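You operate a simulated robot arm through the tools that you are given. There is no shell and no other tool. Be economical: measure what you need, move in short steps, check, and stop when the job is done.

The job below is to be done with a simulated two-armed robot. You get a single attempt, and the scene is never put back.

JOB
Zip the WAX jar into the zip case.
Fine: hold the case by its grip while you run the zip; flap down, zip shut at the end; the other jars stay.

Only the result counts: the job must be done as asked and must still hold three seconds after the hand-in. Knocking over, shifting, dropping, spilling or breaking anything else fails it.

ROBOT AND FRAMES
Two 7-joint arms with two-finger parallel grippers on one trunk, on a base that drives. Base frame: it is fixed to the floor where the robot stands at the start and does not move with it; the origin is under the middle of the robot, x ahead of it, y to its left, z up. Readings come in m, rad, newtons and seconds.
The left shoulder is at the start at [0.07, 0.133, 1.276], the right one opposite. With the tool pointing down near the work surface each hand reaches from about 0.1 to 0.64 m from the robot's upright axis, wherever it stands, measured 20 degrees to its own side. Places, roughly: zip pull [0.5, 0, 1]; case flap [0.5, -0.1, 1]; zip case [0.5, -0.1, 0.9]. Payload 1.57 kg a hand.
The tool frame of a hand sits at the grasp point between the pads (the TCP): z along the fingers, y along the line on which they close. The tips reach 0.03 m beyond it. The gripper opens to 0.08 m. The fingers are 0.017 m wide and 0.012 m thick; the gripper's body (0.04 by 0.082 m) begins 0.08 m behind the TCP.
Orientation is that of the tool frame in the base frame, as a unit quaternion [w, x, y, z]. With the fingers straight down and closing along the base's y, the tool's x points along the base's -x, its y along +y and its z along -z.

CONTROLS
- The arms move only by the tool arm_command. It takes "left_commands", "right_commands" or both (then of equal length, played together; a hand with none holds still); each is a list of rows, each a list of 7 numbers: the shift along the tool's x, y, z in cm, then the turn, a rotation vector about the tool's x, y, z in rad, then the finger opening in cm, from 0 to 8. In form: [[dx, dy, dz, wx, wy, wz, hand], ...]. A call has 1 to 8 rows; each row is the pose to reach, as a shift and turn from the pose commanded when the call began, along the tool's axes at that moment. Each row takes 0.2 s and may step no farther than 0.05 m and 0.15 rad from the row before; otherwise, or with a gripper value out of range, the whole call is refused. A pose out of reach is approached as far as the arm can. The call stops where the force on the tool passes 40 N (or 10 N more than at its start, if that is more) or the arm is blocked; 0.2 s more then pass. Each finger travels about 0.153 m/s and halts on what it meets, pressing with about 33 N; the grip force reading is that of the motor and also rises with nothing between the fingers. The clock runs only during rows and for 0.2 s after the last one: add rows that repeat a pose to give the fingers time. It gives the time, the measured TCP pose, the force on the tool (base axes), the opening and the grip force at its end, in the units of the frame above (readings bear some noise).
- Cameras (640 x 400 px; columns grow to the right, rows downward): "scene" is now at [0.1227, -0.0186, 1.4804]; the picture's right is [-0.38, -0.93, 0.00], its down [-0.67, 0.27, -0.69] and it looks along [0.64, -0.26, -0.72] (base axes); focal length 274 px, centre (320, 200). "left" rides on the left gripper at [0.072, 0.007, -0.122] in its tool frame; the picture's right is [-0.09, 1.00, 0.00], its down [-0.84, -0.08, -0.54] and it looks along [-0.54, -0.05, 0.84] (tool axes); focal length 238 px, centre (320, 200). "right" rides on the right gripper at [0.072, -0.007, -0.122] in its tool frame; the picture's right is [0.09, 1.00, 0.00], its down [-0.84, 0.08, -0.54] and it looks along [-0.54, 0.05, 0.84] (tool axes); focal length 238 px, centre (320, 200). There is no depth. A picture from a camera that has moved, and an enlarged one, comes with that camera's place and axes in the base frame and with its lens. The place of the scene camera against the robot may be out by one fixed shift of up to 0.018 m in any direction.
- snapshot(camera): a new picture of that camera. The clock stands still meanwhile.
- raise_lower(by): slides the trunk up (or, below 0, down) by that many m; the arms and the scene camera ride with it, the base frame stays. It gives what a move gives, with no picture.
- roll_base(legs): drives the robot by 1 to 6 legs, each [ahead, left, turn to the left] in m, m and rad, along the robot's own axes; the way and the turn of a leg run together, so that a leg with both is an arc; at most 1.5 m and 3.142 rad a leg. The arms and the cameras ride along, it lands a little off, and it stops where it bumps. It gives what a move gives.
- head_to(pan, tilt): turns the head with the scene camera to pan (to the left, within 1.501 rad either way) and tilt (down, from -0.506 to 1.204), counted from straight ahead of the robot. It gives what a move gives.
- inspect(camera, box): a new picture of the part [left, top, right, bottom] of that camera's present view, enlarged. The clock stands still meanwhile.
- sign_off(): hands the job in; it is judged then, once.

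Work in short steps. Places have to be worked out from the pictures, the camera data and where the tool is seen: move nearer, look again, correct. Check each grasp and each placing, and mend what went wrong. You have 120 turns and 100 pictures in all, those below and enlarged ones among them. Open the grippers and draw the arms clear of the work before you hand the job in, unless the task says otherwise; then end with one line.

The tools are called after "Emit:" as a command line: name --argument value ..., lists and objects as JSON in quotes. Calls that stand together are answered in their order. arm_command: Moves the arms, as the interface text tells. Its arguments: {"type":"object","properties":{"left_commands":{"type":"array","items":{"type":"array","items":{"type":"number"}}},"right_commands":{"type":"array","items":{"type":"array","items":{"type":"number"}}}},"required":[]} The other tools are called the same way: raise_lower (by) slides the trunk up or down; roll_base (legs) drives the base; head_to (pan, tilt) turns the head that bears the scene camera; snapshot (camera) takes a picture; inspect (camera, box) takes an enlarged picture of a part of a camera's view; sign_off () hands the job in.

At the start:

```text
time_s: 0.0
left_position: [0.4658, 0.0556, 1.2339]
left_ee_rot: [0.0, 0.0, 1.0, 0.0]
left_wrist_force: [0.3, 0.0, 0.0]
left_opening: 0.08
left_gripper_force: 0.1
right_position: [0.4024, -0.3793, 1.2286]
right_ee_rot: [0.0, 0.001, 1.0, 0.0]
right_wrist_force: [-0.4, 0.3, 0.4]
right_opening: 0.08
right_gripper_force: 0.1
trunk travel left (down, up): [-0.85, 0.09]
robot x, y, heading: [0.0016, -0.0015, -0.0]
head pan, tilt: [-0.384, 0.81]
```

scene: 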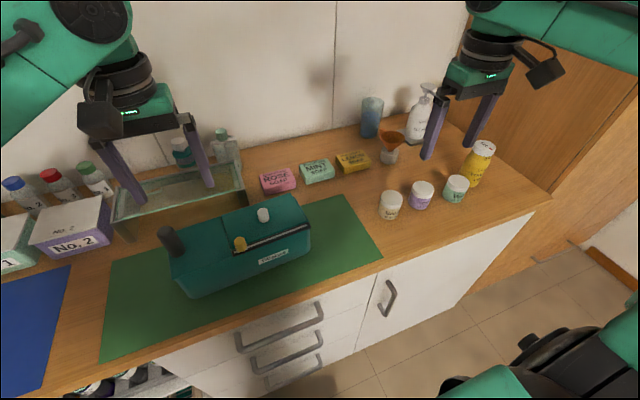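
right: 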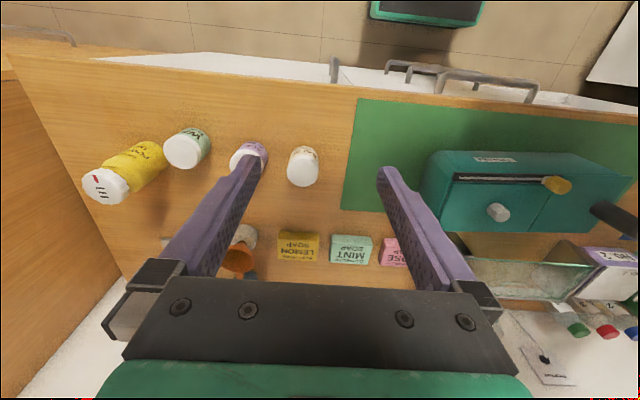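
left: 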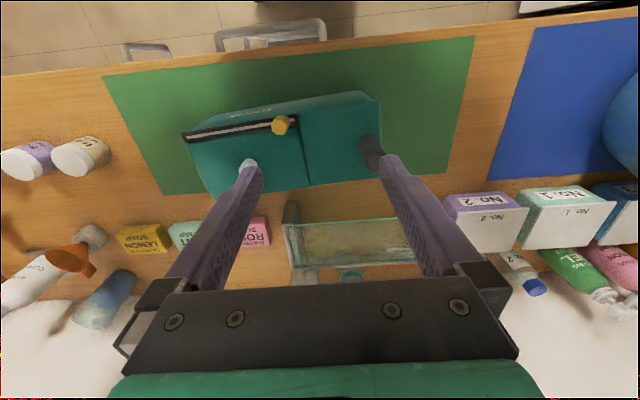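

The scene shows the teal case with a yellow zip pull, a white knob on the flap and a dark grip at its left end, with three jars on the right. I'll enlarge the jars and the case.

Emit:
inspect --camera "scene" --box '[360, 120, 520, 220]'

Emit:
inspect --camera "scene" --box '[140, 170, 340, 300]'

Emit:
inspect --camera "left" --box '[160, 70, 420, 230]'

Emit:
inspect --camera "right" --box '[80, 100, 340, 220]'

```text
4.00 times, centred on (440, 170) of scene
camera zoom: at [0.1227, -0.0186, 1.4804], right [-0.38, -0.93, 0.0], down [-0.67, 0.27, -0.69], along [0.64, -0.26, -0.72], focal length 1097 px, centre (-160, 320)
```

zoom: 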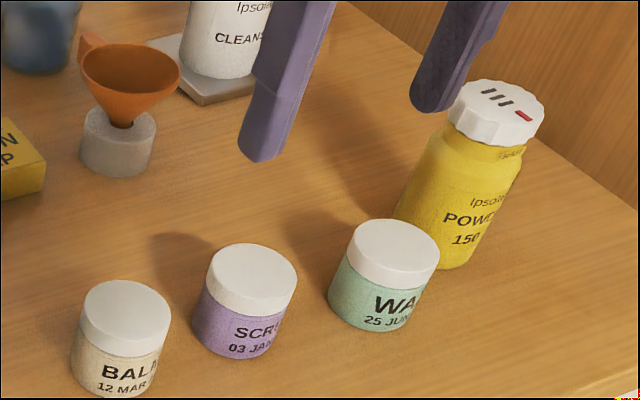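

```text
3.08 times, centred on (240, 235) of scene
camera zoom: at [0.1227, -0.0186, 1.4804], right [-0.38, -0.93, 0.0], down [-0.67, 0.27, -0.69], along [0.64, -0.26, -0.72], focal length 844 px, centre (566, 92)
```

zoom: 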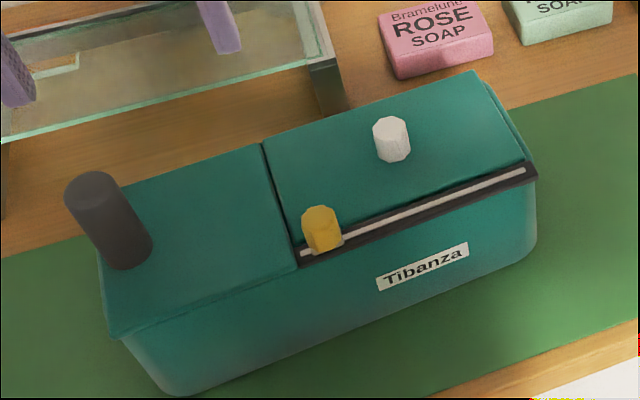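

```text
2.46 times, centred on (290, 150) of left
camera zoom: at [0.3942, 0.0629, 1.3555], right [0.09, 1.0, 0.0], down [0.84, -0.08, 0.54], along [0.54, -0.05, -0.84], focal length 587 px, centre (394, 323)
```

zoom: 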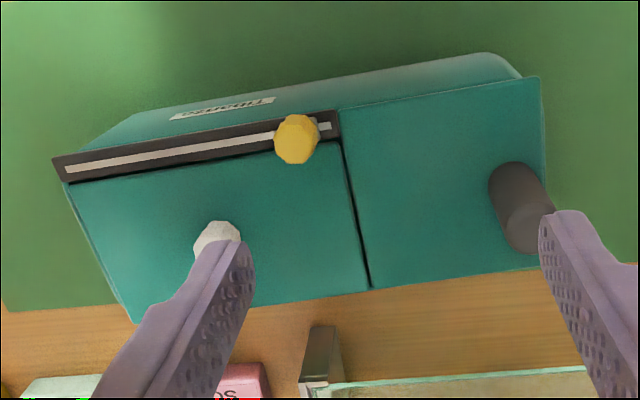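

```text
2.46 times, centred on (210, 160) of right
camera zoom: at [0.3319, -0.3869, 1.3512], right [-0.09, 1.0, 0.0], down [0.84, 0.08, 0.54], along [0.54, 0.05, -0.84], focal length 587 px, centre (591, 298)
```

zoom: 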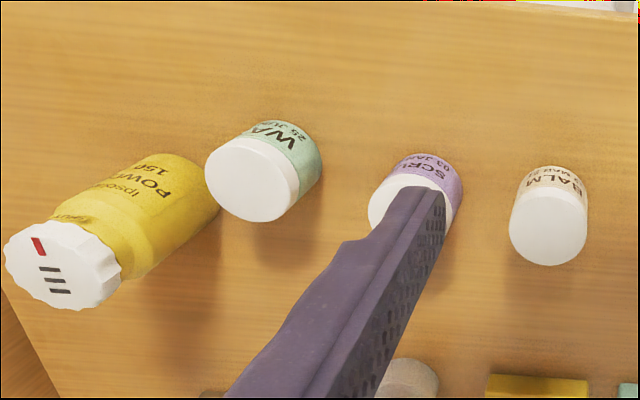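

From the left-camera rays I judge the pull near (0.487,-0.005), the grip near (0.53,0.127), the knob near (0.54,-0.06) and WAX near (0.51,-0.61). I bring both hands above their places at a safe height and look again.

Emit:
arm_command --left_commands '[[-1, 1.2, 0.5, 0, 0, 0, 8], [-2, 2.4, 1, 0, 0, 0, 8], [-3, 3.6, 1.5, 0, 0, 0, 8], [-4, 4.8, 2, 0, 0, 0, 8], [-5, 6, 2.5, 0, 0, 0, 8], [-6, 7, 3, 0, 0, 0, 8], [-6, 7, 3, 0, 0, 0, 8]]' --right_commands '[[-1, 4.5, 0.5, 0, 0, 0, 8], [-2, 9, 1, 0, 0, 0, 8], [-3, 13.5, 1.5, 0, 0, 0, 8], [-4, 18, 2, 0, 0, 0, 8], [-5, 22.5, 2.5, 0, 0, 0, 8], [-6, 27, 3, 0, 0, 0, 8], [-7, 30, 3, 0, 0, 0, 8]]'

Emit:
snapshot --camera "left"

Emit:
snapshot --camera "right"

```text
time_s: 1.6
left_position: [0.5274, 0.1255, 1.2037]
left_ee_rot: [-0.001, 0.001, 1.0, 0.0]
left_wrist_force: [-0.6, -0.4, 0.2]
left_opening: 0.0801
left_gripper_force: 0.1
right_position: [0.4678, -0.0872, 1.1956]
right_ee_rot: [0.0, 0.002, 1.0, 0.0]
right_wrist_force: [0.2, 0.5, -0.4]
right_opening: 0.0798
right_gripper_force: 0.1
right hand out of reach, approached as far as the arm can: row 7
trunk travel left (down, up): [-0.85, 0.09]
robot x, y, heading: [-0.0012, 0.0011, -0.0]
head pan, tilt: [-0.384, 0.81]
```

```text
92 pictures are left
camera left: at [0.457, 0.1326, 1.3246], right [0.09, 1.0, 0.0], down [0.84, -0.08, 0.54], along [0.54, -0.05, -0.84], focal length 238 px, centre (320, 200)
```

left: 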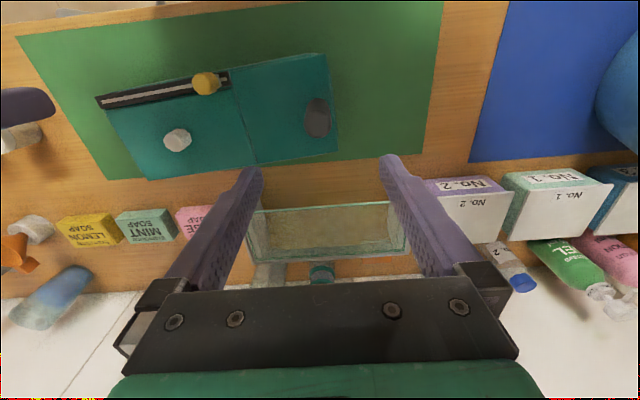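

```text
91 pictures are left
camera right: at [0.397, -0.095, 1.3183], right [-0.09, 1.0, 0.0], down [0.84, 0.07, 0.54], along [0.54, 0.05, -0.84], focal length 238 px, centre (320, 200)
```

right: 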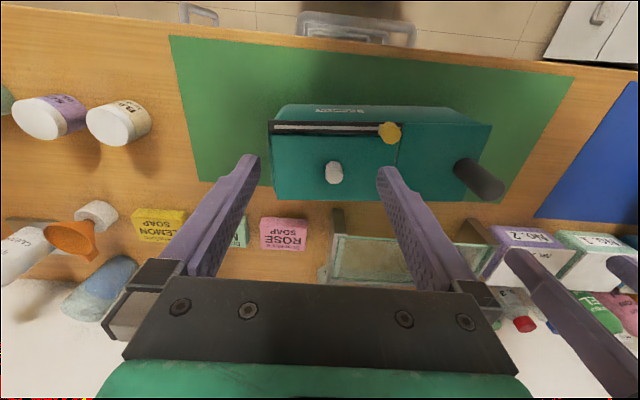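

Triangulated: pull (0.479,0.000,1.024), knob (0.541,-0.062,1.021), grip (0.528,0.124) spanning z 1.00–1.066. Left hand descends around the grip with fingers open while the right hand tests its reach lower down towards the pull.

Emit:
arm_command --left_commands '[[0, 0, 3, 0, 0, 0, 8], [0, -0.1, 6, 0, 0, 0, 8], [0, -0.1, 9, 0, 0, 0, 8], [0, -0.1, 12, 0, 0, 0, 8], [0, -0.1, 14, 0, 0, 0, 8], [0, -0.1, 15.9, 0, 0, 0, 8], [0, -0.1, 15.9, 0, 0, 0, 8]]' --right_commands '[[0, 0, 2, 0, 0, 0, 8], [0, 0, 4, 0, 0, 0, 8], [0, 1, 6, 0, 0, 0, 8], [0, 2, 7, 0, 0, 0, 8], [-0.5, 4, 7, 0, 0, 0, 8], [-0.5, 6, 7, 0, 0, 0, 8], [-0.5, 8, 7, 0, 0, 0, 8]]'

Emit:
snapshot --camera "right"

Emit:
snapshot --camera "left"

```text
time_s: 3.2
left_position: [0.5248, 0.1263, 1.0447]
left_ee_rot: [0.0, 0.0, 1.0, 0.0]
left_wrist_force: [0.4, 0.3, -0.2]
left_opening: 0.0798
left_gripper_force: 0.1
right_position: [0.4345, -0.0608, 1.1306]
right_ee_rot: [0.001, 0.001, 1.0, 0.0]
right_wrist_force: [1.0, 0.7, 0.9]
right_opening: 0.0797
right_gripper_force: 0.1
right hand out of reach, approached as far as the arm can: row 3, 4, 5, 6, 7
trunk travel left (down, up): [-0.85, 0.09]
robot x, y, heading: [-0.0017, -0.0014, 0.001]
head pan, tilt: [-0.384, 0.81]
```

```text
90 pictures are left
camera right: at [0.3633, -0.0685, 1.2531], right [-0.09, 1.0, 0.0], down [0.84, 0.08, 0.54], along [0.54, 0.05, -0.84], focal length 238 px, centre (320, 200)
```

right: 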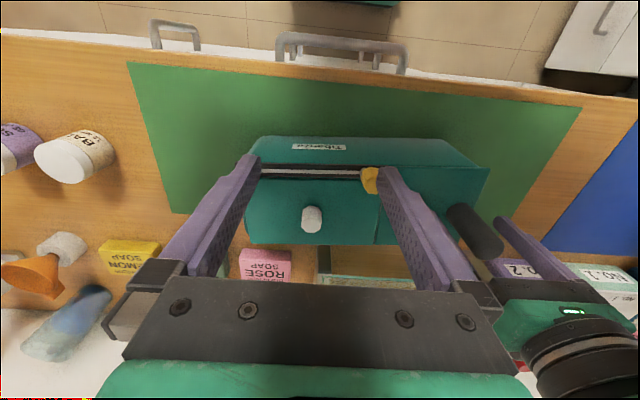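

```text
89 pictures are left
camera left: at [0.4533, 0.1325, 1.166], right [0.09, 1.0, 0.0], down [0.84, -0.08, 0.54], along [0.54, -0.05, -0.84], focal length 238 px, centre (320, 200)
```

left: 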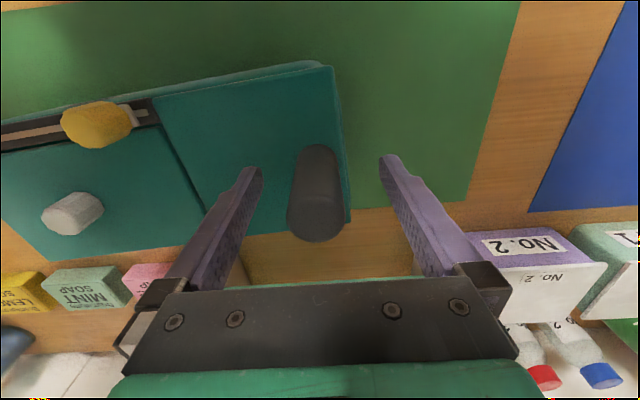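

The grip sits centred between the left fingers, so I close the left hand. The right hand hit a reach limit with the tool straight down, so I narrow it and tilt it about its x (fingers leaning towards +y) to see if that brings the pull into reach.

Emit:
arm_command --left_commands '[[0, 0, 0, 0, 0, 0, 5], [-0.4, 0.1, 0, 0, 0, 0, 3], [-0.4, 0.1, 0, 0, 0, 0, 1], [-0.4, 0.1, 0, 0, 0, 0, 1], [-0.4, 0.1, 0, 0, 0, 0, 1]]' --right_commands '[[0, 0, 0, -0.12, 0, 0, 5], [0, 0, 0, -0.24, 0, 0, 5], [0, 0, 0, -0.36, 0, 0, 5], [0, 0, 0, -0.48, 0, 0, 5], [0, 0, 0, -0.48, 0, 0, 5]]'

Emit:
snapshot --camera "right"

Emit:
snapshot --camera "scene"

```text
time_s: 4.4
left_position: [0.5298, 0.1263, 1.0441]
left_ee_rot: [0.0, 0.0, 1.0, 0.001]
left_wrist_force: [0.0, 0.5, 0.4]
left_opening: 0.0292
left_gripper_force: 32.5
right_position: [0.4371, -0.0625, 1.1309]
right_ee_rot: [0.0, 0.001, 0.971, 0.238]
right_wrist_force: [0.1, -0.1, -0.1]
right_opening: 0.0498
right_gripper_force: 0.1
trunk travel left (down, up): [-0.85, 0.09]
robot x, y, heading: [-0.0036, 0.0022, 0.003]
head pan, tilt: [-0.384, 0.81]
```

```text
88 pictures are left
camera right: at [0.3653, -0.1262, 1.2367], right [-0.09, 0.88, 0.46], down [0.84, -0.18, 0.52], along [0.54, 0.43, -0.72], focal length 238 px, centre (320, 200)
```

right: 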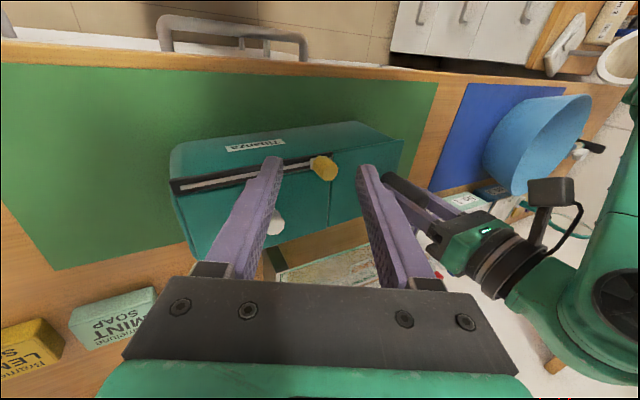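

```text
87 pictures are left
camera scene: at [0.1225, -0.0188, 1.4804], right [-0.38, -0.93, 0.0], down [-0.67, 0.27, -0.69], along [0.64, -0.26, -0.72], focal length 274 px, centre (320, 200)
```

scene: 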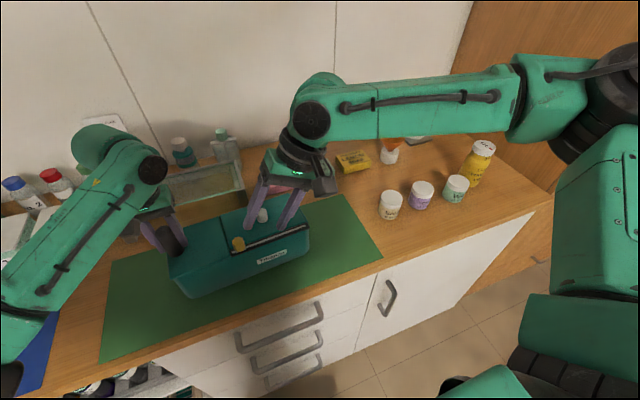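

Tilted fine, left holds the grip (2.9 cm opening). I now try to move the right TCP to above the pull (0.479, 0.0, 1.13) in this tilted pose.

Emit:
arm_command --right_commands '[[-1, 1.4, 0.7, 0, 0, 0, 5], [-2, 2.8, 1.4, 0, 0, 0, 5], [-3, 4.2, 2.1, 0, 0, 0, 5], [-4.2, 5.5, 2.9, 0, 0, 0, 5], [-4.2, 5.5, 2.9, 0, 0, 0, 5]]'

Emit:
snapshot --camera "right"

```text
time_s: 5.6
left_position: [0.5286, 0.127, 1.0453]
left_ee_rot: [0.001, -0.001, 1.0, 0.0]
left_wrist_force: [0.4, 0.0, 1.1]
left_opening: 0.0295
left_gripper_force: 32.8
right_position: [0.4795, -0.0005, 1.1318]
right_ee_rot: [0.001, 0.001, 0.972, 0.237]
right_wrist_force: [0.3, 0.0, 0.1]
right_opening: 0.0499
right_gripper_force: 0.0
trunk travel left (down, up): [-0.85, 0.09]
robot x, y, heading: [-0.0042, -0.0008, -0.002]
head pan, tilt: [-0.384, 0.81]
```

```text
86 pictures are left
camera right: at [0.4068, -0.0633, 1.2372], right [-0.09, 0.88, 0.46], down [0.84, -0.18, 0.52], along [0.54, 0.43, -0.72], focal length 238 px, centre (320, 200)
```

right: 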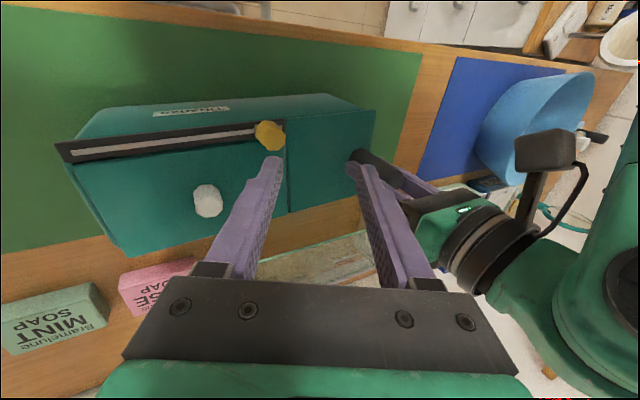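

The tilt solves the reach; the pull refines to (0.480,0.002,1.022). I reduce the tilt to about 0.25 rad so the lower fingertip will clear the case top, and narrow to 4 cm.

Emit:
arm_command --right_commands '[[0, 0, 0, 0.11, 0, 0, 4], [0, 0, 0, 0.22, 0, 0, 4], [0, 0, 0, 0.22, 0, 0, 4]]'

```text
time_s: 6.4
left_position: [0.5295, 0.1265, 1.0441]
left_ee_rot: [0.0, 0.0, 1.0, 0.0]
left_wrist_force: [0.4, -0.6, 1.8]
left_opening: 0.0291
left_gripper_force: 32.7
right_position: [0.4592, -0.0255, 1.1316]
right_ee_rot: [0.001, 0.001, 0.992, 0.129]
right_wrist_force: [-0.5, -0.2, 0.6]
right_opening: 0.04
right_gripper_force: 0.1
right hand out of reach, approached as far as the arm can: row 1, 2, 3
trunk travel left (down, up): [-0.85, 0.09]
robot x, y, heading: [-0.0016, -0.0032, -0.0]
head pan, tilt: [-0.384, 0.81]
```

Less tilt slides out of reach, so I go back to a tilt of about 0.46 and come to just above the pull at z≈1.10.

Emit:
arm_command --right_commands '[[0, 0, 0, -0.1, 0, 0, 4], [-0.5, 0.5, 0.9, -0.2, 0, 0, 4], [-1.2, 1.2, 2, -0.2, 0, 0, 4], [-2.1, 1.9, 3.6, -0.2, 0, 0, 4], [-2.1, 1.9, 3.6, -0.2, 0, 0, 4]]'

Emit:
snapshot --camera "right"

```text
time_s: 7.6
left_position: [0.5288, 0.1263, 1.0443]
left_ee_rot: [0.0, 0.0, 1.0, 0.001]
left_wrist_force: [-0.8, 1.1, 1.2]
left_opening: 0.0292
left_gripper_force: 32.7
right_position: [0.4742, -0.0058, 1.1051]
right_ee_rot: [0.001, 0.0, 0.974, 0.228]
right_wrist_force: [-0.6, -0.1, 0.3]
right_opening: 0.0402
right_gripper_force: 0.0
right hand out of reach, approached as far as the arm can: row 4, 5
trunk travel left (down, up): [-0.85, 0.09]
robot x, y, heading: [0.0018, 0.0001, 0.001]
head pan, tilt: [-0.384, 0.81]
```

```text
85 pictures are left
camera right: at [0.4021, -0.0668, 1.2118], right [-0.09, 0.89, 0.44], down [0.84, -0.17, 0.52], along [0.54, 0.42, -0.73], focal length 238 px, centre (320, 200)
```

right: 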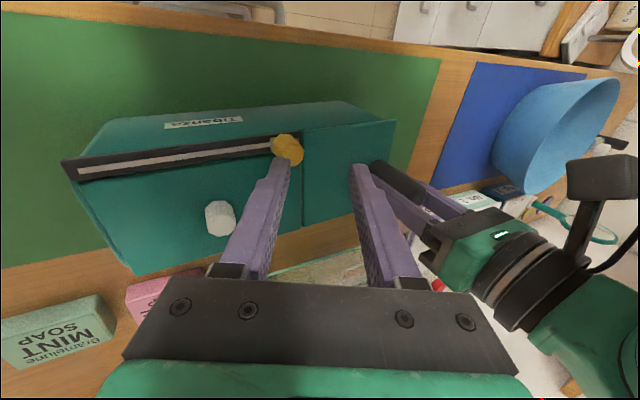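

Lower down the limit bites again slightly. I test whether yawing the hand frees the wrist: turn about the tool z by 0.4 rad and ask for a further 1 cm forward/left.

Emit:
arm_command --right_commands '[[0, 0, -1, 0, 0, 0.13, 4], [0, 0, -1, 0, 0, 0.26, 4], [0, 0, -1, 0, 0, 0.4, 4], [-0.6, 0.7, -0.4, 0, 0, 0.4, 4], [-0.6, 0.7, -0.4, 0, 0, 0.4, 4]]'

```text
time_s: 8.8
left_position: [0.5292, 0.1269, 1.0448]
left_ee_rot: [0.0, -0.001, 1.0, 0.0]
left_wrist_force: [-1.2, 1.5, 1.1]
left_opening: 0.0295
left_gripper_force: 32.6
right_position: [0.4762, -0.005, 1.1124]
right_ee_rot: [-0.045, 0.195, 0.954, 0.224]
right_wrist_force: [0.2, -0.4, -0.2]
right_opening: 0.0401
right_gripper_force: 0.1
right hand out of reach, approached as far as the arm can: row 4, 5
trunk travel left (down, up): [-0.85, 0.09]
robot x, y, heading: [0.0012, 0.0027, -0.0]
head pan, tilt: [-0.384, 0.81]
```

Yaw does not matter; the limit is on the wrist's forward-left position. I undo the yaw, then will lean the fingers forward (+x), which doesn't cost fingertip clearance along the closing axis.

Emit:
arm_command --right_commands '[[0, 0, -1, 0, 0, -0.13, 4], [0, 0, -1, 0, 0, -0.26, 4], [0, 0, -1, 0, 0, -0.4, 4]]'

Emit:
arm_command --right_commands '[[0, 0, 0, 0.05, -0.12, 0, 4], [0, 0, 0, 0.1, -0.25, 0, 4], [0, 0, 0, 0.15, -0.38, 0, 4], [0, 0, 0, 0.2, -0.5, 0, 4], [0, 0, 0, 0.2, -0.5, 0, 4]]'

```text
time_s: 9.6
left_position: [0.5288, 0.1261, 1.0456]
left_ee_rot: [0.0, 0.0, 1.0, 0.0]
left_wrist_force: [-1.6, 1.3, 0.6]
left_opening: 0.0293
left_gripper_force: 32.9
right_position: [0.4764, -0.0096, 1.1232]
right_ee_rot: [0.002, 0.0, 0.974, 0.228]
right_wrist_force: [0.0, -0.8, 0.2]
right_opening: 0.04
right_gripper_force: 0.0
trunk travel left (down, up): [-0.85, 0.09]
robot x, y, heading: [-0.001, -0.0031, 0.003]
head pan, tilt: [-0.384, 0.81]
```

```text
time_s: 10.8
left_position: [0.5296, 0.1262, 1.0447]
left_ee_rot: [0.0, 0.0, 1.0, 0.001]
left_wrist_force: [0.1, 1.5, 2.4]
left_opening: 0.0292
left_gripper_force: 32.8
right_position: [0.477, -0.0107, 1.1211]
right_ee_rot: [0.241, 0.057, 0.961, 0.123]
right_wrist_force: [-0.2, 0.3, -0.5]
right_opening: 0.04
right_gripper_force: 0.1
trunk travel left (down, up): [-0.85, 0.09]
robot x, y, heading: [-0.0028, -0.0006, -0.002]
head pan, tilt: [-0.384, 0.81]
```

That lean is reachable. I remove more of the sideways tilt and move over the pull at z≈1.10.

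Emit:
arm_command --right_commands '[[0.4, 0.3, 1, 0.07, 0, 0, 4], [0.9, 0.7, 2.2, 0.14, 0, 0, 4], [0.9, 0.7, 2.2, 0.14, 0, 0, 4]]'

Emit:
snapshot --camera "right"

```text
time_s: 11.6
left_position: [0.5299, 0.1276, 1.0438]
left_ee_rot: [0.0, 0.0, 1.0, 0.0]
left_wrist_force: [1.0, 0.1, 0.6]
left_opening: 0.0296
left_gripper_force: 32.6
right_position: [0.4696, -0.024, 1.1076]
right_ee_rot: [0.236, 0.073, 0.967, 0.056]
right_wrist_force: [-0.4, -0.4, -0.3]
right_opening: 0.0402
right_gripper_force: 0.0
right hand out of reach, approached as far as the arm can: row 1, 2, 3
trunk travel left (down, up): [-0.85, 0.09]
robot x, y, heading: [-0.0027, -0.0009, -0.003]
head pan, tilt: [-0.384, 0.81]
```

```text
84 pictures are left
camera right: at [0.3499, -0.0279, 1.1823], right [0.03, 0.99, 0.1], down [0.49, -0.1, 0.86], along [0.87, 0.02, -0.49], focal length 238 px, centre (320, 200)
```

right: 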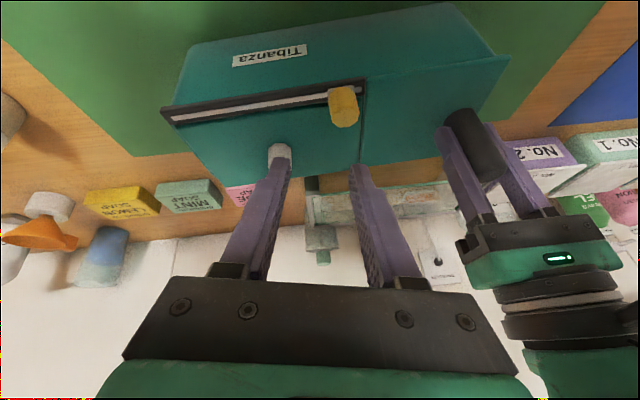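

Still too little sideways lean. Pull refines to (0.480,0.002), z 1.005–1.042, tall enough to grasp with TCP at ~1.05. I lean back sideways by 0.28 rad and go above it.

Emit:
arm_command --right_commands '[[0, 0, 0, -0.14, 0, 0, 4], [0, 0.8, 0.4, -0.28, 0, 0, 4], [0.2, 1.6, 1.1, -0.28, 0, 0, 4], [0.3, 2.4, 2.2, -0.28, 0, 0, 4], [0.3, 2.4, 2.2, -0.28, 0, 0, 4]]'

Emit:
snapshot --camera "right"

```text
time_s: 12.8
left_position: [0.5298, 0.1257, 1.0448]
left_ee_rot: [0.0, 0.0, 1.0, 0.0]
left_wrist_force: [-0.9, 0.8, 1.3]
left_opening: 0.0291
left_gripper_force: 33.4
right_position: [0.4813, 0.0023, 1.0894]
right_ee_rot: [0.245, 0.04, 0.95, 0.19]
right_wrist_force: [-0.3, -0.1, -0.2]
right_opening: 0.0401
right_gripper_force: 0.0
trunk travel left (down, up): [-0.85, 0.09]
robot x, y, heading: [-0.0008, -0.0034, 0.004]
head pan, tilt: [-0.384, 0.81]
```

```text
83 pictures are left
camera right: at [0.3603, -0.034, 1.1538], right [-0.1, 0.94, 0.34], down [0.47, -0.26, 0.84], along [0.88, 0.24, -0.42], focal length 238 px, centre (320, 200)
```

right: 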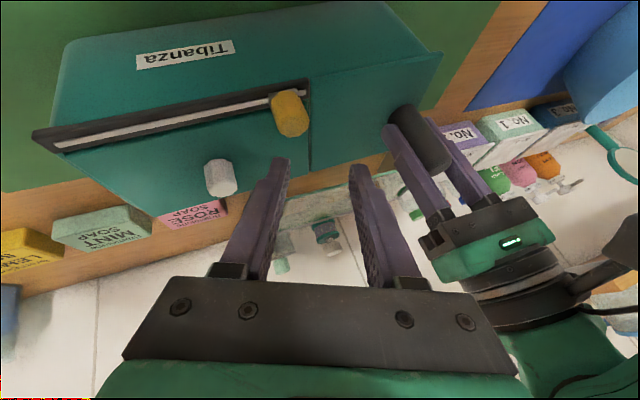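

Reached. I back off to the tool's approach line through the pull, then slide in along the finger axis, leaving the tips just above the case top.

Emit:
arm_command --right_commands '[[1.5, -1.2, -1.4, 0, 0, 0, 3.6], [3.0, -2.45, -2.8, 0, 0, 0, 3.6], [3.0, -2.45, -1, 0, 0, 0, 3.6], [3.0, -2.45, 0.8, 0, 0, 0, 3.6], [3.0, -2.45, 1.8, 0, 0, 0, 3.6], [3.0, -2.45, 2.6, 0, 0, 0, 3.6], [3.0, -2.45, 2.6, 0, 0, 0, 3.6]]'

Emit:
snapshot --camera "right"

Emit:
inspect --camera "left" --box '[0, 50, 200, 250]'

```text
time_s: 14.4
left_position: [0.5289, 0.127, 1.0443]
left_ee_rot: [0.0, 0.0, 1.0, 0.0]
left_wrist_force: [-0.6, 1.1, 1.7]
left_opening: 0.0294
left_gripper_force: 32.5
right_position: [0.4668, -0.0063, 1.0455]
right_ee_rot: [0.245, 0.041, 0.95, 0.19]
right_wrist_force: [-0.2, -0.1, 0.1]
right_opening: 0.036
right_gripper_force: 0.1
trunk travel left (down, up): [-0.85, 0.09]
robot x, y, heading: [0.0023, -0.0017, -0.004]
head pan, tilt: [-0.384, 0.81]
```

```text
82 pictures are left
camera right: at [0.3464, -0.0424, 1.11], right [-0.1, 0.94, 0.34], down [0.47, -0.25, 0.84], along [0.88, 0.24, -0.42], focal length 238 px, centre (320, 200)
```

right: 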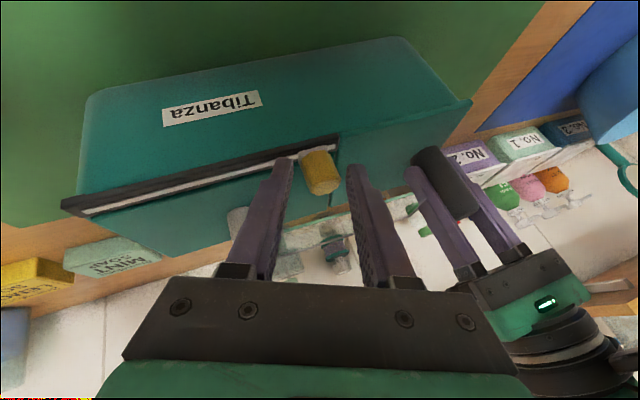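

```text
2.00 times, centred on (100, 150) of left
camera zoom: at [0.4577, 0.1335, 1.1661], right [0.09, 1.0, 0.0], down [0.84, -0.08, 0.54], along [0.54, -0.05, -0.84], focal length 477 px, centre (760, 300)
```

zoom: 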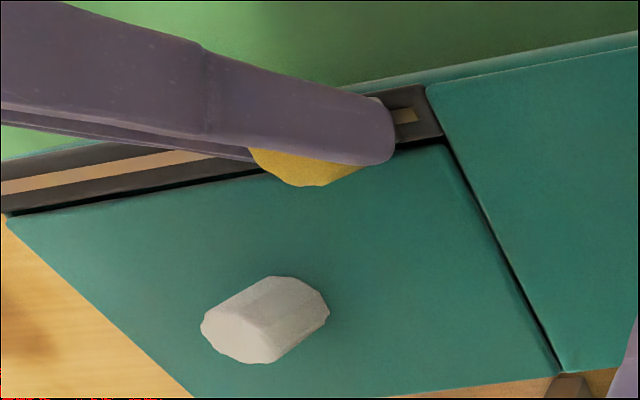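

The pull is between the fingers and clear of contact. I close on it.

Emit:
arm_command --right_commands '[[0, 0, 0, 0, 0, 0, 1.5], [0, 0, 0, 0, 0, 0, 0.5], [0, 0, 0, 0, 0, 0, 0.5]]'

Emit:
snapshot --camera "right"

```text
time_s: 15.2
left_position: [0.5287, 0.1268, 1.0446]
left_ee_rot: [0.0, 0.0, 1.0, 0.0]
left_wrist_force: [4.4, -1.1, 0.3]
left_opening: 0.0291
left_gripper_force: 33.0
right_position: [0.4686, -0.0056, 1.046]
right_ee_rot: [0.246, 0.04, 0.95, 0.191]
right_wrist_force: [-1.9, -0.7, 7.3]
right_opening: 0.0264
right_gripper_force: 33.1
trunk travel left (down, up): [-0.85, 0.09]
robot x, y, heading: [0.0028, -0.0012, 0.001]
head pan, tilt: [-0.384, 0.81]
```

```text
80 pictures are left
camera right: at [0.3463, -0.0423, 1.1106], right [-0.1, 0.94, 0.34], down [0.47, -0.25, 0.84], along [0.88, 0.24, -0.42], focal length 238 px, centre (320, 200)
```

right: 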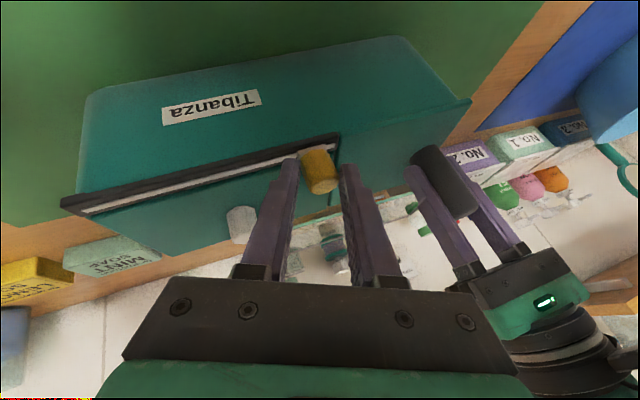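

The pull is held (2.6 cm). I draw it 3 cm along the track towards -y (slightly +x), with the left hand holding the grip.

Emit:
arm_command --right_commands '[[-0.22, -0.93, -0.31, 0, 0, 0, 0.5], [-0.43, -1.85, -0.63, 0, 0, 0, 0.5], [-0.65, -2.78, -0.94, 0, 0, 0, 0.5]]'

Emit:
snapshot --camera "right"

```text
time_s: 16.0
left_position: [0.5294, 0.1265, 1.0438]
left_ee_rot: [-0.001, 0.0, 1.0, 0.0]
left_wrist_force: [-4.1, -0.7, 1.2]
left_opening: 0.0294
left_gripper_force: 33.3
right_position: [0.4685, -0.0366, 1.0467]
right_ee_rot: [0.246, 0.041, 0.95, 0.19]
right_wrist_force: [7.4, 0.0, 9.6]
right_opening: 0.0261
right_gripper_force: 32.4
trunk travel left (down, up): [-0.85, 0.09]
robot x, y, heading: [-0.0023, -0.0031, 0.005]
head pan, tilt: [-0.384, 0.81]
```

```text
79 pictures are left
camera right: at [0.348, -0.0728, 1.1106], right [-0.1, 0.94, 0.34], down [0.47, -0.26, 0.84], along [0.88, 0.24, -0.42], focal length 238 px, centre (320, 200)
```

right: 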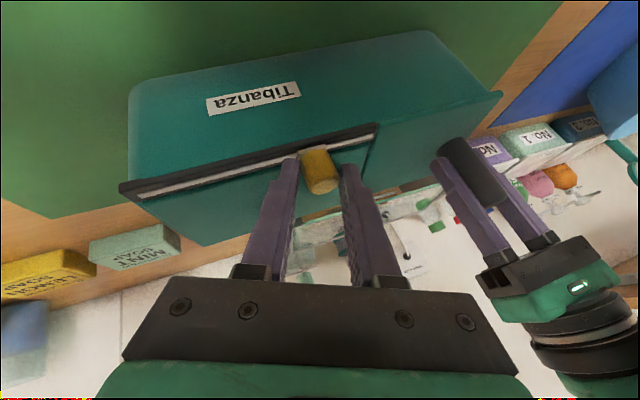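

The pull slides smoothly; a 7 N side force says the track leans a bit more to +x, so I correct the slope and continue 7 cm.

Emit:
arm_command --right_commands '[[-0.3, -0.93, -0.28, 0, 0, 0, 0.5], [-0.54, -1.85, -0.58, 0, 0, 0, 0.5], [-0.78, -2.78, -0.88, 0, 0, 0, 0.5], [-1.02, -3.7, -1.19, 0, 0, 0, 0.5], [-1.26, -4.63, -1.49, 0, 0, 0, 0.5], [-1.5, -5.56, -1.8, 0, 0, 0, 0.5], [-1.74, -6.48, -2.1, 0, 0, 0, 0.5]]'

Emit:
snapshot --camera "right"

```text
time_s: 17.6
left_position: [0.5261, 0.126, 1.0457]
left_ee_rot: [0.0, -0.002, 1.0, 0.001]
left_wrist_force: [3.2, -1.0, -5.9]
left_opening: 0.0293
left_gripper_force: 33.2
right_position: [0.4728, -0.1066, 1.0466]
right_ee_rot: [0.244, 0.041, 0.95, 0.19]
right_wrist_force: [-8.5, -1.0, 17.3]
right_opening: 0.0261
right_gripper_force: 32.8
trunk travel left (down, up): [-0.85, 0.09]
robot x, y, heading: [0.0011, 0.0018, -0.0]
head pan, tilt: [-0.384, 0.81]
```

```text
78 pictures are left
camera right: at [0.3522, -0.1431, 1.1106], right [-0.1, 0.94, 0.34], down [0.47, -0.26, 0.84], along [0.88, 0.24, -0.42], focal length 238 px, centre (320, 200)
```

right: 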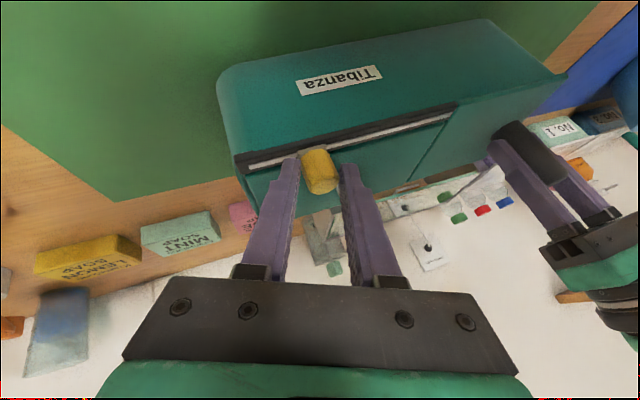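

The pull is still moving, with ~4 cm of track left. I continue, easing up 1 mm to shed the vertical load; it should stop at the end of the track.

Emit:
arm_command --right_commands '[[-0.21, -0.91, -0.38, 0, 0, 0, 0.5], [-0.42, -1.83, -0.72, 0, 0, 0, 0.5], [-0.63, -2.75, -1.06, 0, 0, 0, 0.5], [-0.83, -3.66, -1.38, 0, 0, 0, 0.5]]'

Emit:
snapshot --camera "right"

```text
time_s: 18.6
left_position: [0.5294, 0.1237, 1.045]
left_ee_rot: [-0.001, 0.001, 1.0, -0.002]
left_wrist_force: [-4.2, -24.3, -0.9]
left_opening: 0.0296
left_gripper_force: 32.8
right_position: [0.4758, -0.1437, 1.0459]
right_ee_rot: [0.243, 0.037, 0.95, 0.194]
right_wrist_force: [2.9, 22.7, 1.7]
right_opening: 0.0259
right_gripper_force: 33.0
trunk travel left (down, up): [-0.85, 0.09]
robot x, y, heading: [-0.0002, 0.002, -0.0]
head pan, tilt: [-0.384, 0.81]
```

```text
77 pictures are left
camera right: at [0.3548, -0.1809, 1.1112], right [-0.1, 0.93, 0.34], down [0.48, -0.26, 0.84], along [0.87, 0.25, -0.42], focal length 238 px, centre (320, 200)
```

right: 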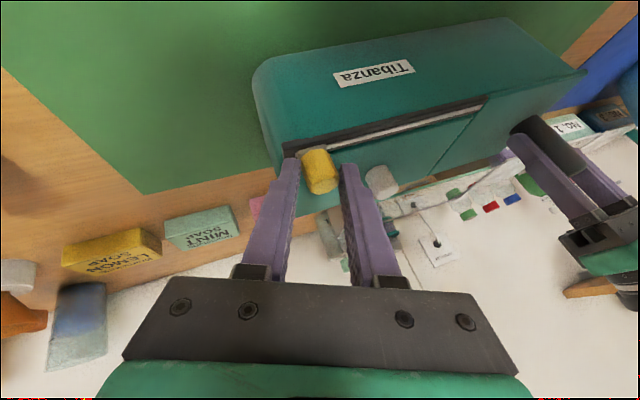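

The reaction of 22 N says the pull hit its end stop. I relax, open and withdraw along the finger axis.

Emit:
arm_command --right_commands '[[0, 0.3, 0.1, 0, 0, 0, 0.5], [0, 0.3, 0.1, 0, 0, 0, 3.5], [0, 0.3, 0.1, 0, 0, 0, 4], [0, 0.3, -2, 0, 0, 0, 4], [0, 0.3, -5, 0, 0, 0, 4], [0, 0.3, -9, 0, 0, 0, 4]]'

Emit:
snapshot --camera "right"

Emit:
snapshot --camera "left"

```text
time_s: 20.0
left_position: [0.5284, 0.1268, 1.0444]
left_ee_rot: [0.001, 0.0, 1.0, 0.0]
left_wrist_force: [-2.5, -0.9, 4.5]
left_opening: 0.0292
left_gripper_force: 32.8
right_position: [0.4448, -0.1657, 1.116]
right_ee_rot: [0.263, 0.039, 0.945, 0.19]
right_wrist_force: [0.7, -0.1, 0.3]
right_opening: 0.0401
right_gripper_force: 0.1
right hand out of reach, approached as far as the arm can: row 6
trunk travel left (down, up): [-0.85, 0.09]
robot x, y, heading: [0.0048, -0.0032, -0.0]
head pan, tilt: [-0.384, 0.81]
```

```text
76 pictures are left
camera right: at [0.3208, -0.202, 1.1754], right [-0.1, 0.94, 0.33], down [0.44, -0.26, 0.86], along [0.89, 0.24, -0.38], focal length 238 px, centre (320, 200)
```

right: 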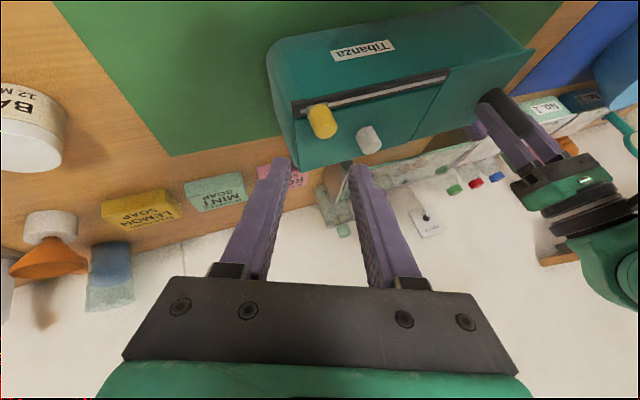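

```text
75 pictures are left
camera left: at [0.4567, 0.1341, 1.1662], right [0.09, 1.0, 0.0], down [0.84, -0.08, 0.54], along [0.54, -0.05, -0.84], focal length 238 px, centre (320, 200)
```

left: 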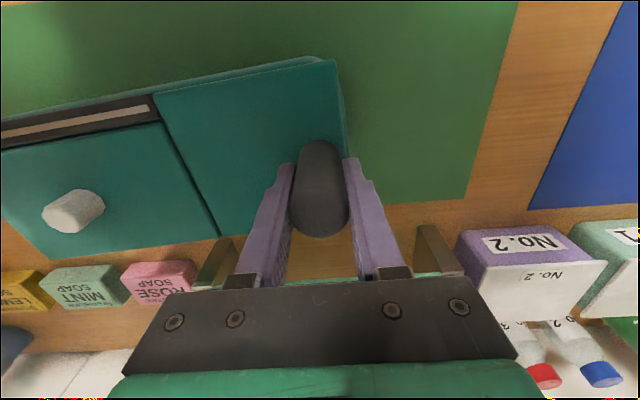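

Zip pull now sits at the far right end. Before grabbing the flap knob I check for the hinge and how the flap looks now.

Emit:
inspect --camera "scene" --box '[140, 170, 340, 300]'

Emit:
inspect --camera "right" --box '[250, 0, 560, 200]'

```text
3.08 times, centred on (240, 235) of scene
camera zoom: at [0.1212, -0.0177, 1.4805], right [-0.38, -0.93, 0.0], down [-0.67, 0.27, -0.69], along [0.64, -0.26, -0.72], focal length 844 px, centre (566, 92)
```

zoom: 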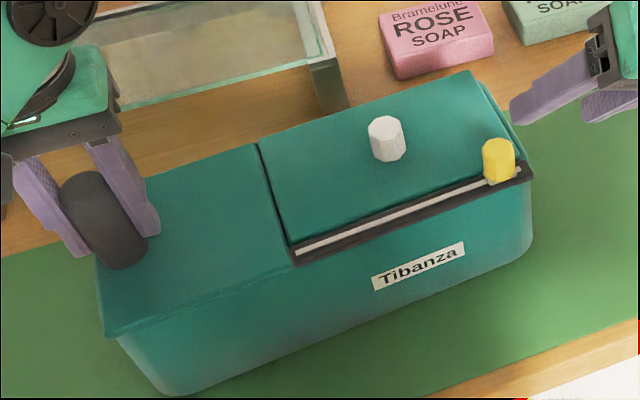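

```text
2.00 times, centred on (405, 100) of right
camera zoom: at [0.3208, -0.202, 1.1754], right [-0.1, 0.94, 0.33], down [0.44, -0.26, 0.86], along [0.89, 0.24, -0.38], focal length 477 px, centre (150, 400)
```

zoom: 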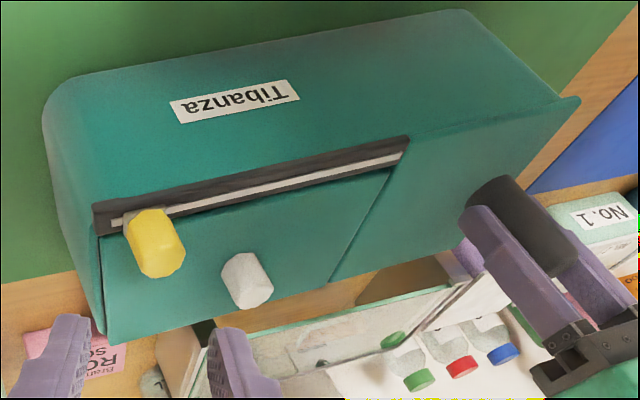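

Hinge is evidently at the back edge. The right arm handles the knob better if the robot stands further left, so I release the grip, lift the left hand clear and return the right hand to vertical, higher up.

Emit:
arm_command --left_commands '[[0, 0, 0, 0, 0, 0, 5], [0, 0, 0, 0, 0, 0, 8], [0, 0, -4, 0, 0, 0, 8], [0, 0, -8, 0, 0, 0, 8], [0, 0, -12, 0, 0, 0, 8], [0, 0, -16, 0, 0, 0, 8], [0, 0, -20, 0, 0, 0, 8], [0, 0, -22, 0, 0, 0, 8]]' --right_commands '[[-0.8, 0.6, -1.4, 0.06, 0.09, -0.01, 4], [-1.6, 1.2, -2.8, 0.13, 0.18, -0.03, 4], [-2.4, 1.8, -4.2, 0.19, 0.27, -0.04, 4], [-3.2, 2.4, -5.6, 0.26, 0.36, -0.05, 4], [-4, 3, -7, 0.32, 0.45, -0.065, 4], [-4.7, 3.8, -8, 0.387, 0.536, -0.079, 4], [-4.7, 3.8, -8, 0.387, 0.536, -0.079, 4], [-4.7, 3.8, -8, 0.387, 0.536, -0.079, 4]]'

Emit:
snapshot --camera "scene"

```text
time_s: 21.8
left_position: [0.5286, 0.126, 1.2659]
left_ee_rot: [0.0, 0.0, 1.0, -0.001]
left_wrist_force: [-0.7, 0.5, 1.1]
left_opening: 0.0802
left_gripper_force: 0.0
right_position: [0.4353, -0.1757, 1.2197]
right_ee_rot: [-0.019, -0.003, 1.0, 0.0]
right_wrist_force: [0.4, 0.3, -0.9]
right_opening: 0.0396
right_gripper_force: 0.0
right hand out of reach, approached as far as the arm can: row 1
trunk travel left (down, up): [-0.85, 0.09]
robot x, y, heading: [-0.0017, 0.0011, -0.001]
head pan, tilt: [-0.384, 0.81]
```

```text
72 pictures are left
camera scene: at [0.1215, -0.0195, 1.4805], right [-0.38, -0.93, 0.0], down [-0.67, 0.27, -0.69], along [0.64, -0.26, -0.72], focal length 274 px, centre (320, 200)
```

scene: 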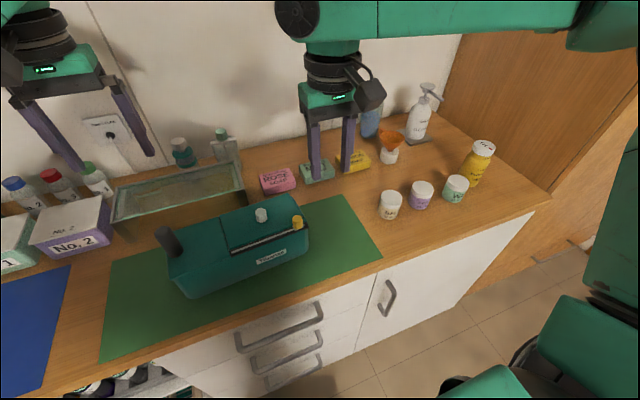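

All clear. I drive the base 0.15 m to the left.

Emit:
roll_base --legs '[[0, 0.15, 0]]'

Emit:
snapshot --camera "right"

```text
time_s: 23.2
left_position: [0.5303, 0.2725, 1.2655]
left_ee_rot: [0.0, 0.001, 1.0, 0.002]
left_wrist_force: [0.2, -0.5, -0.5]
left_opening: 0.0798
left_gripper_force: 0.2
right_position: [0.4355, -0.0273, 1.2186]
right_ee_rot: [-0.019, -0.001, 1.0, 0.002]
right_wrist_force: [0.2, 0.0, -0.8]
right_opening: 0.0401
right_gripper_force: 0.0
trunk travel left (down, up): [-0.85, 0.09]
robot x, y, heading: [-0.0002, 0.1522, -0.011]
head pan, tilt: [-0.384, 0.81]
```

```text
71 pictures are left
camera right: at [0.369, -0.0355, 1.3439], right [-0.1, 1.0, 0.01], down [0.86, 0.08, 0.51], along [0.51, 0.05, -0.86], focal length 238 px, centre (320, 200)
```

right: 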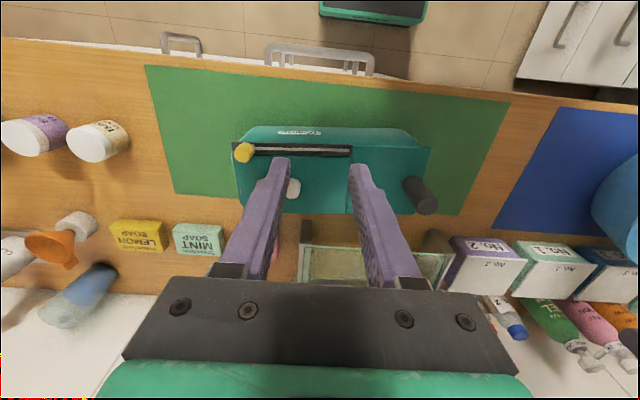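

Now the right hand moves vertically above the knob at (0.541,-0.062), z≈1.12.

Emit:
arm_command --right_commands '[[-2, -0.7, 1, 0, 0, 0, 4], [-4, -1.4, 2.5, 0, 0, 0, 4], [-6, -2.1, 4.5, 0, 0, 0, 4], [-8, -2.8, 6.5, 0, 0, 0, 4], [-10.2, -3.5, 9.2, 0, 0, 0, 4], [-10.2, -3.5, 9.2, 0, 0, 0, 4]]'

Emit:
snapshot --camera "right"

```text
time_s: 24.6
left_position: [0.5306, 0.2761, 1.2637]
left_ee_rot: [0.001, 0.001, 1.0, 0.0]
left_wrist_force: [-0.3, -0.2, -0.3]
left_opening: 0.0799
left_gripper_force: 0.1
right_position: [0.534, -0.057, 1.1242]
right_ee_rot: [-0.019, -0.002, 1.0, -0.001]
right_wrist_force: [0.8, -0.3, -0.1]
right_opening: 0.04
right_gripper_force: 0.1
trunk travel left (down, up): [-0.85, 0.09]
robot x, y, heading: [0.0001, 0.1518, 0.001]
head pan, tilt: [-0.384, 0.81]
```

```text
70 pictures are left
camera right: at [0.4676, -0.0655, 1.2497], right [-0.1, 1.0, 0.0], down [0.86, 0.08, 0.51], along [0.51, 0.05, -0.86], focal length 238 px, centre (320, 200)
```

right: 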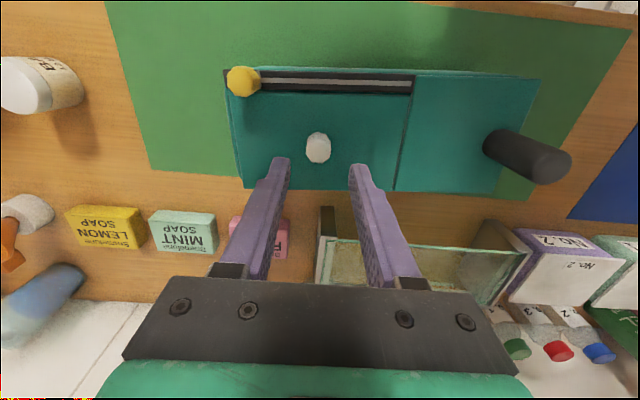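

Knob at (0.543,-0.060). I descend around it to TCP z≈1.038 and close.

Emit:
arm_command --right_commands '[[-1.2, -0.3, 2, 0, 0, 0, 4], [-1.2, -0.3, 4.5, 0, 0, 0, 4], [-1.2, -0.3, 7, 0, 0, 0, 4], [-1.2, -0.3, 8.5, 0, 0, 0, 4], [-1.2, -0.3, 8.5, 0, 0, 0, 2], [-1.2, -0.3, 8.5, 0, 0, 0, 0.5], [-1.2, -0.3, 8.5, 0, 0, 0, 0.5]]'

Emit:
snapshot --camera "right"

```text
time_s: 26.2
left_position: [0.5304, 0.2765, 1.2646]
left_ee_rot: [0.001, 0.002, 1.0, 0.0]
left_wrist_force: [0.5, 0.0, -0.7]
left_opening: 0.0801
left_gripper_force: 0.1
right_position: [0.5329, -0.0643, 1.0421]
right_ee_rot: [-0.017, -0.002, 1.0, 0.001]
right_wrist_force: [1.8, 0.3, 4.7]
right_opening: 0.0223
right_gripper_force: 33.4
right hand out of reach, approached as far as the arm can: row 3, 4, 5, 6, 7
trunk travel left (down, up): [-0.85, 0.09]
robot x, y, heading: [0.0008, 0.153, -0.002]
head pan, tilt: [-0.384, 0.81]
```

```text
69 pictures are left
camera right: at [0.4658, -0.0724, 1.1664], right [-0.1, 1.0, 0.0], down [0.86, 0.08, 0.51], along [0.51, 0.05, -0.86], focal length 238 px, centre (320, 200)
```

right: 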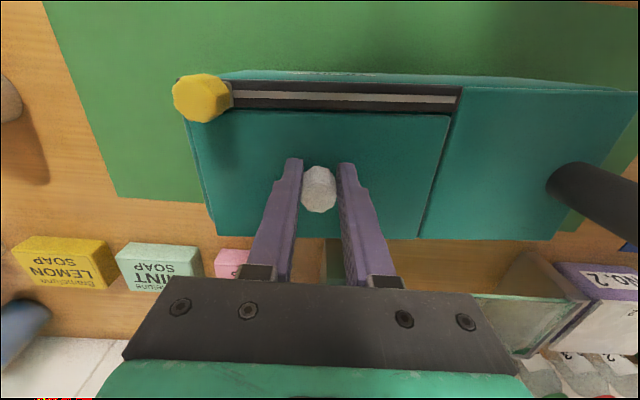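

The knob is gripped (2.2 cm). I test a small lift of 1.5 cm to see if the flap frees.

Emit:
arm_command --right_commands '[[0, 0, -0.7, 0, 0, 0, 0.5], [-0.2, 0, -1.5, 0, 0, 0, 0.5], [-0.2, 0, -1.5, 0, 0, 0, 0.5]]'

Emit:
snapshot --camera "right"

```text
time_s: 27.0
left_position: [0.5312, 0.276, 1.2647]
left_ee_rot: [-0.001, 0.001, 1.0, -0.002]
left_wrist_force: [-0.3, -0.5, 0.0]
left_opening: 0.0798
left_gripper_force: 0.0
right_position: [0.5354, -0.0658, 1.0552]
right_ee_rot: [-0.02, -0.001, 1.0, 0.0]
right_wrist_force: [-1.2, 0.3, -3.0]
right_opening: 0.0225
right_gripper_force: 33.1
trunk travel left (down, up): [-0.85, 0.09]
robot x, y, heading: [0.0005, 0.1478, -0.007]
head pan, tilt: [-0.384, 0.81]
```

```text
68 pictures are left
camera right: at [0.4688, -0.0735, 1.1813], right [-0.1, 1.0, 0.0], down [0.86, 0.08, 0.51], along [0.51, 0.05, -0.86], focal length 238 px, centre (320, 200)
```

right: 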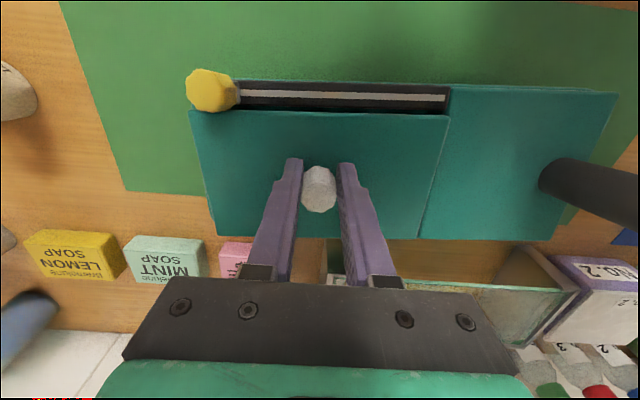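

The flap edge is rising over the zip strip, so it's free and hinged at the back. I follow the arc up to ~30°, leaning the fingers forward to keep within reach.

Emit:
arm_command --right_commands '[[-0.5, 0, -0.4, 0, -0.08, 0, 0.5], [-1.1, 0, -0.8, 0, -0.16, 0, 0.5], [-1.6, 0, -1.05, 0, -0.24, 0, 0.5], [-2.0, 0, -1.2, 0, -0.3, 0, 0.5], [-2.0, 0, -1.2, 0, -0.3, 0, 0.5]]'

Emit:
snapshot --camera "right"

```text
time_s: 28.2
left_position: [0.5309, 0.2763, 1.2639]
left_ee_rot: [-0.001, 0.001, 1.0, 0.001]
left_wrist_force: [-0.6, 0.4, 0.8]
left_opening: 0.08
left_gripper_force: 0.1
right_position: [0.5561, -0.0669, 1.0669]
right_ee_rot: [0.13, -0.002, 0.991, 0.001]
right_wrist_force: [-0.2, -0.3, -2.4]
right_opening: 0.0221
right_gripper_force: 33.5
trunk travel left (down, up): [-0.85, 0.09]
robot x, y, heading: [0.0026, 0.1492, -0.009]
head pan, tilt: [-0.384, 0.81]
```

```text
67 pictures are left
camera right: at [0.4556, -0.075, 1.1666], right [-0.09, 1.0, -0.02], down [0.67, 0.08, 0.74], along [0.74, 0.05, -0.67], focal length 238 px, centre (320, 200)
```

right: 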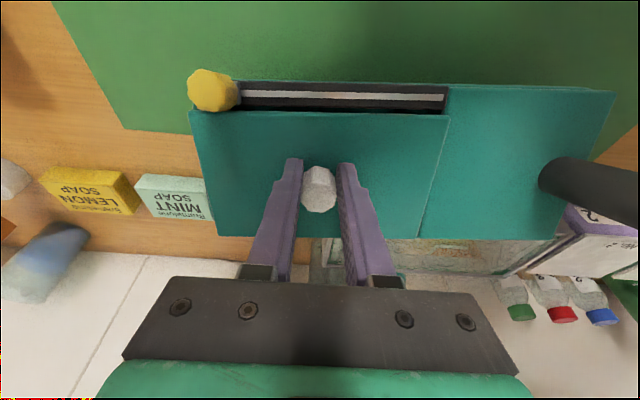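

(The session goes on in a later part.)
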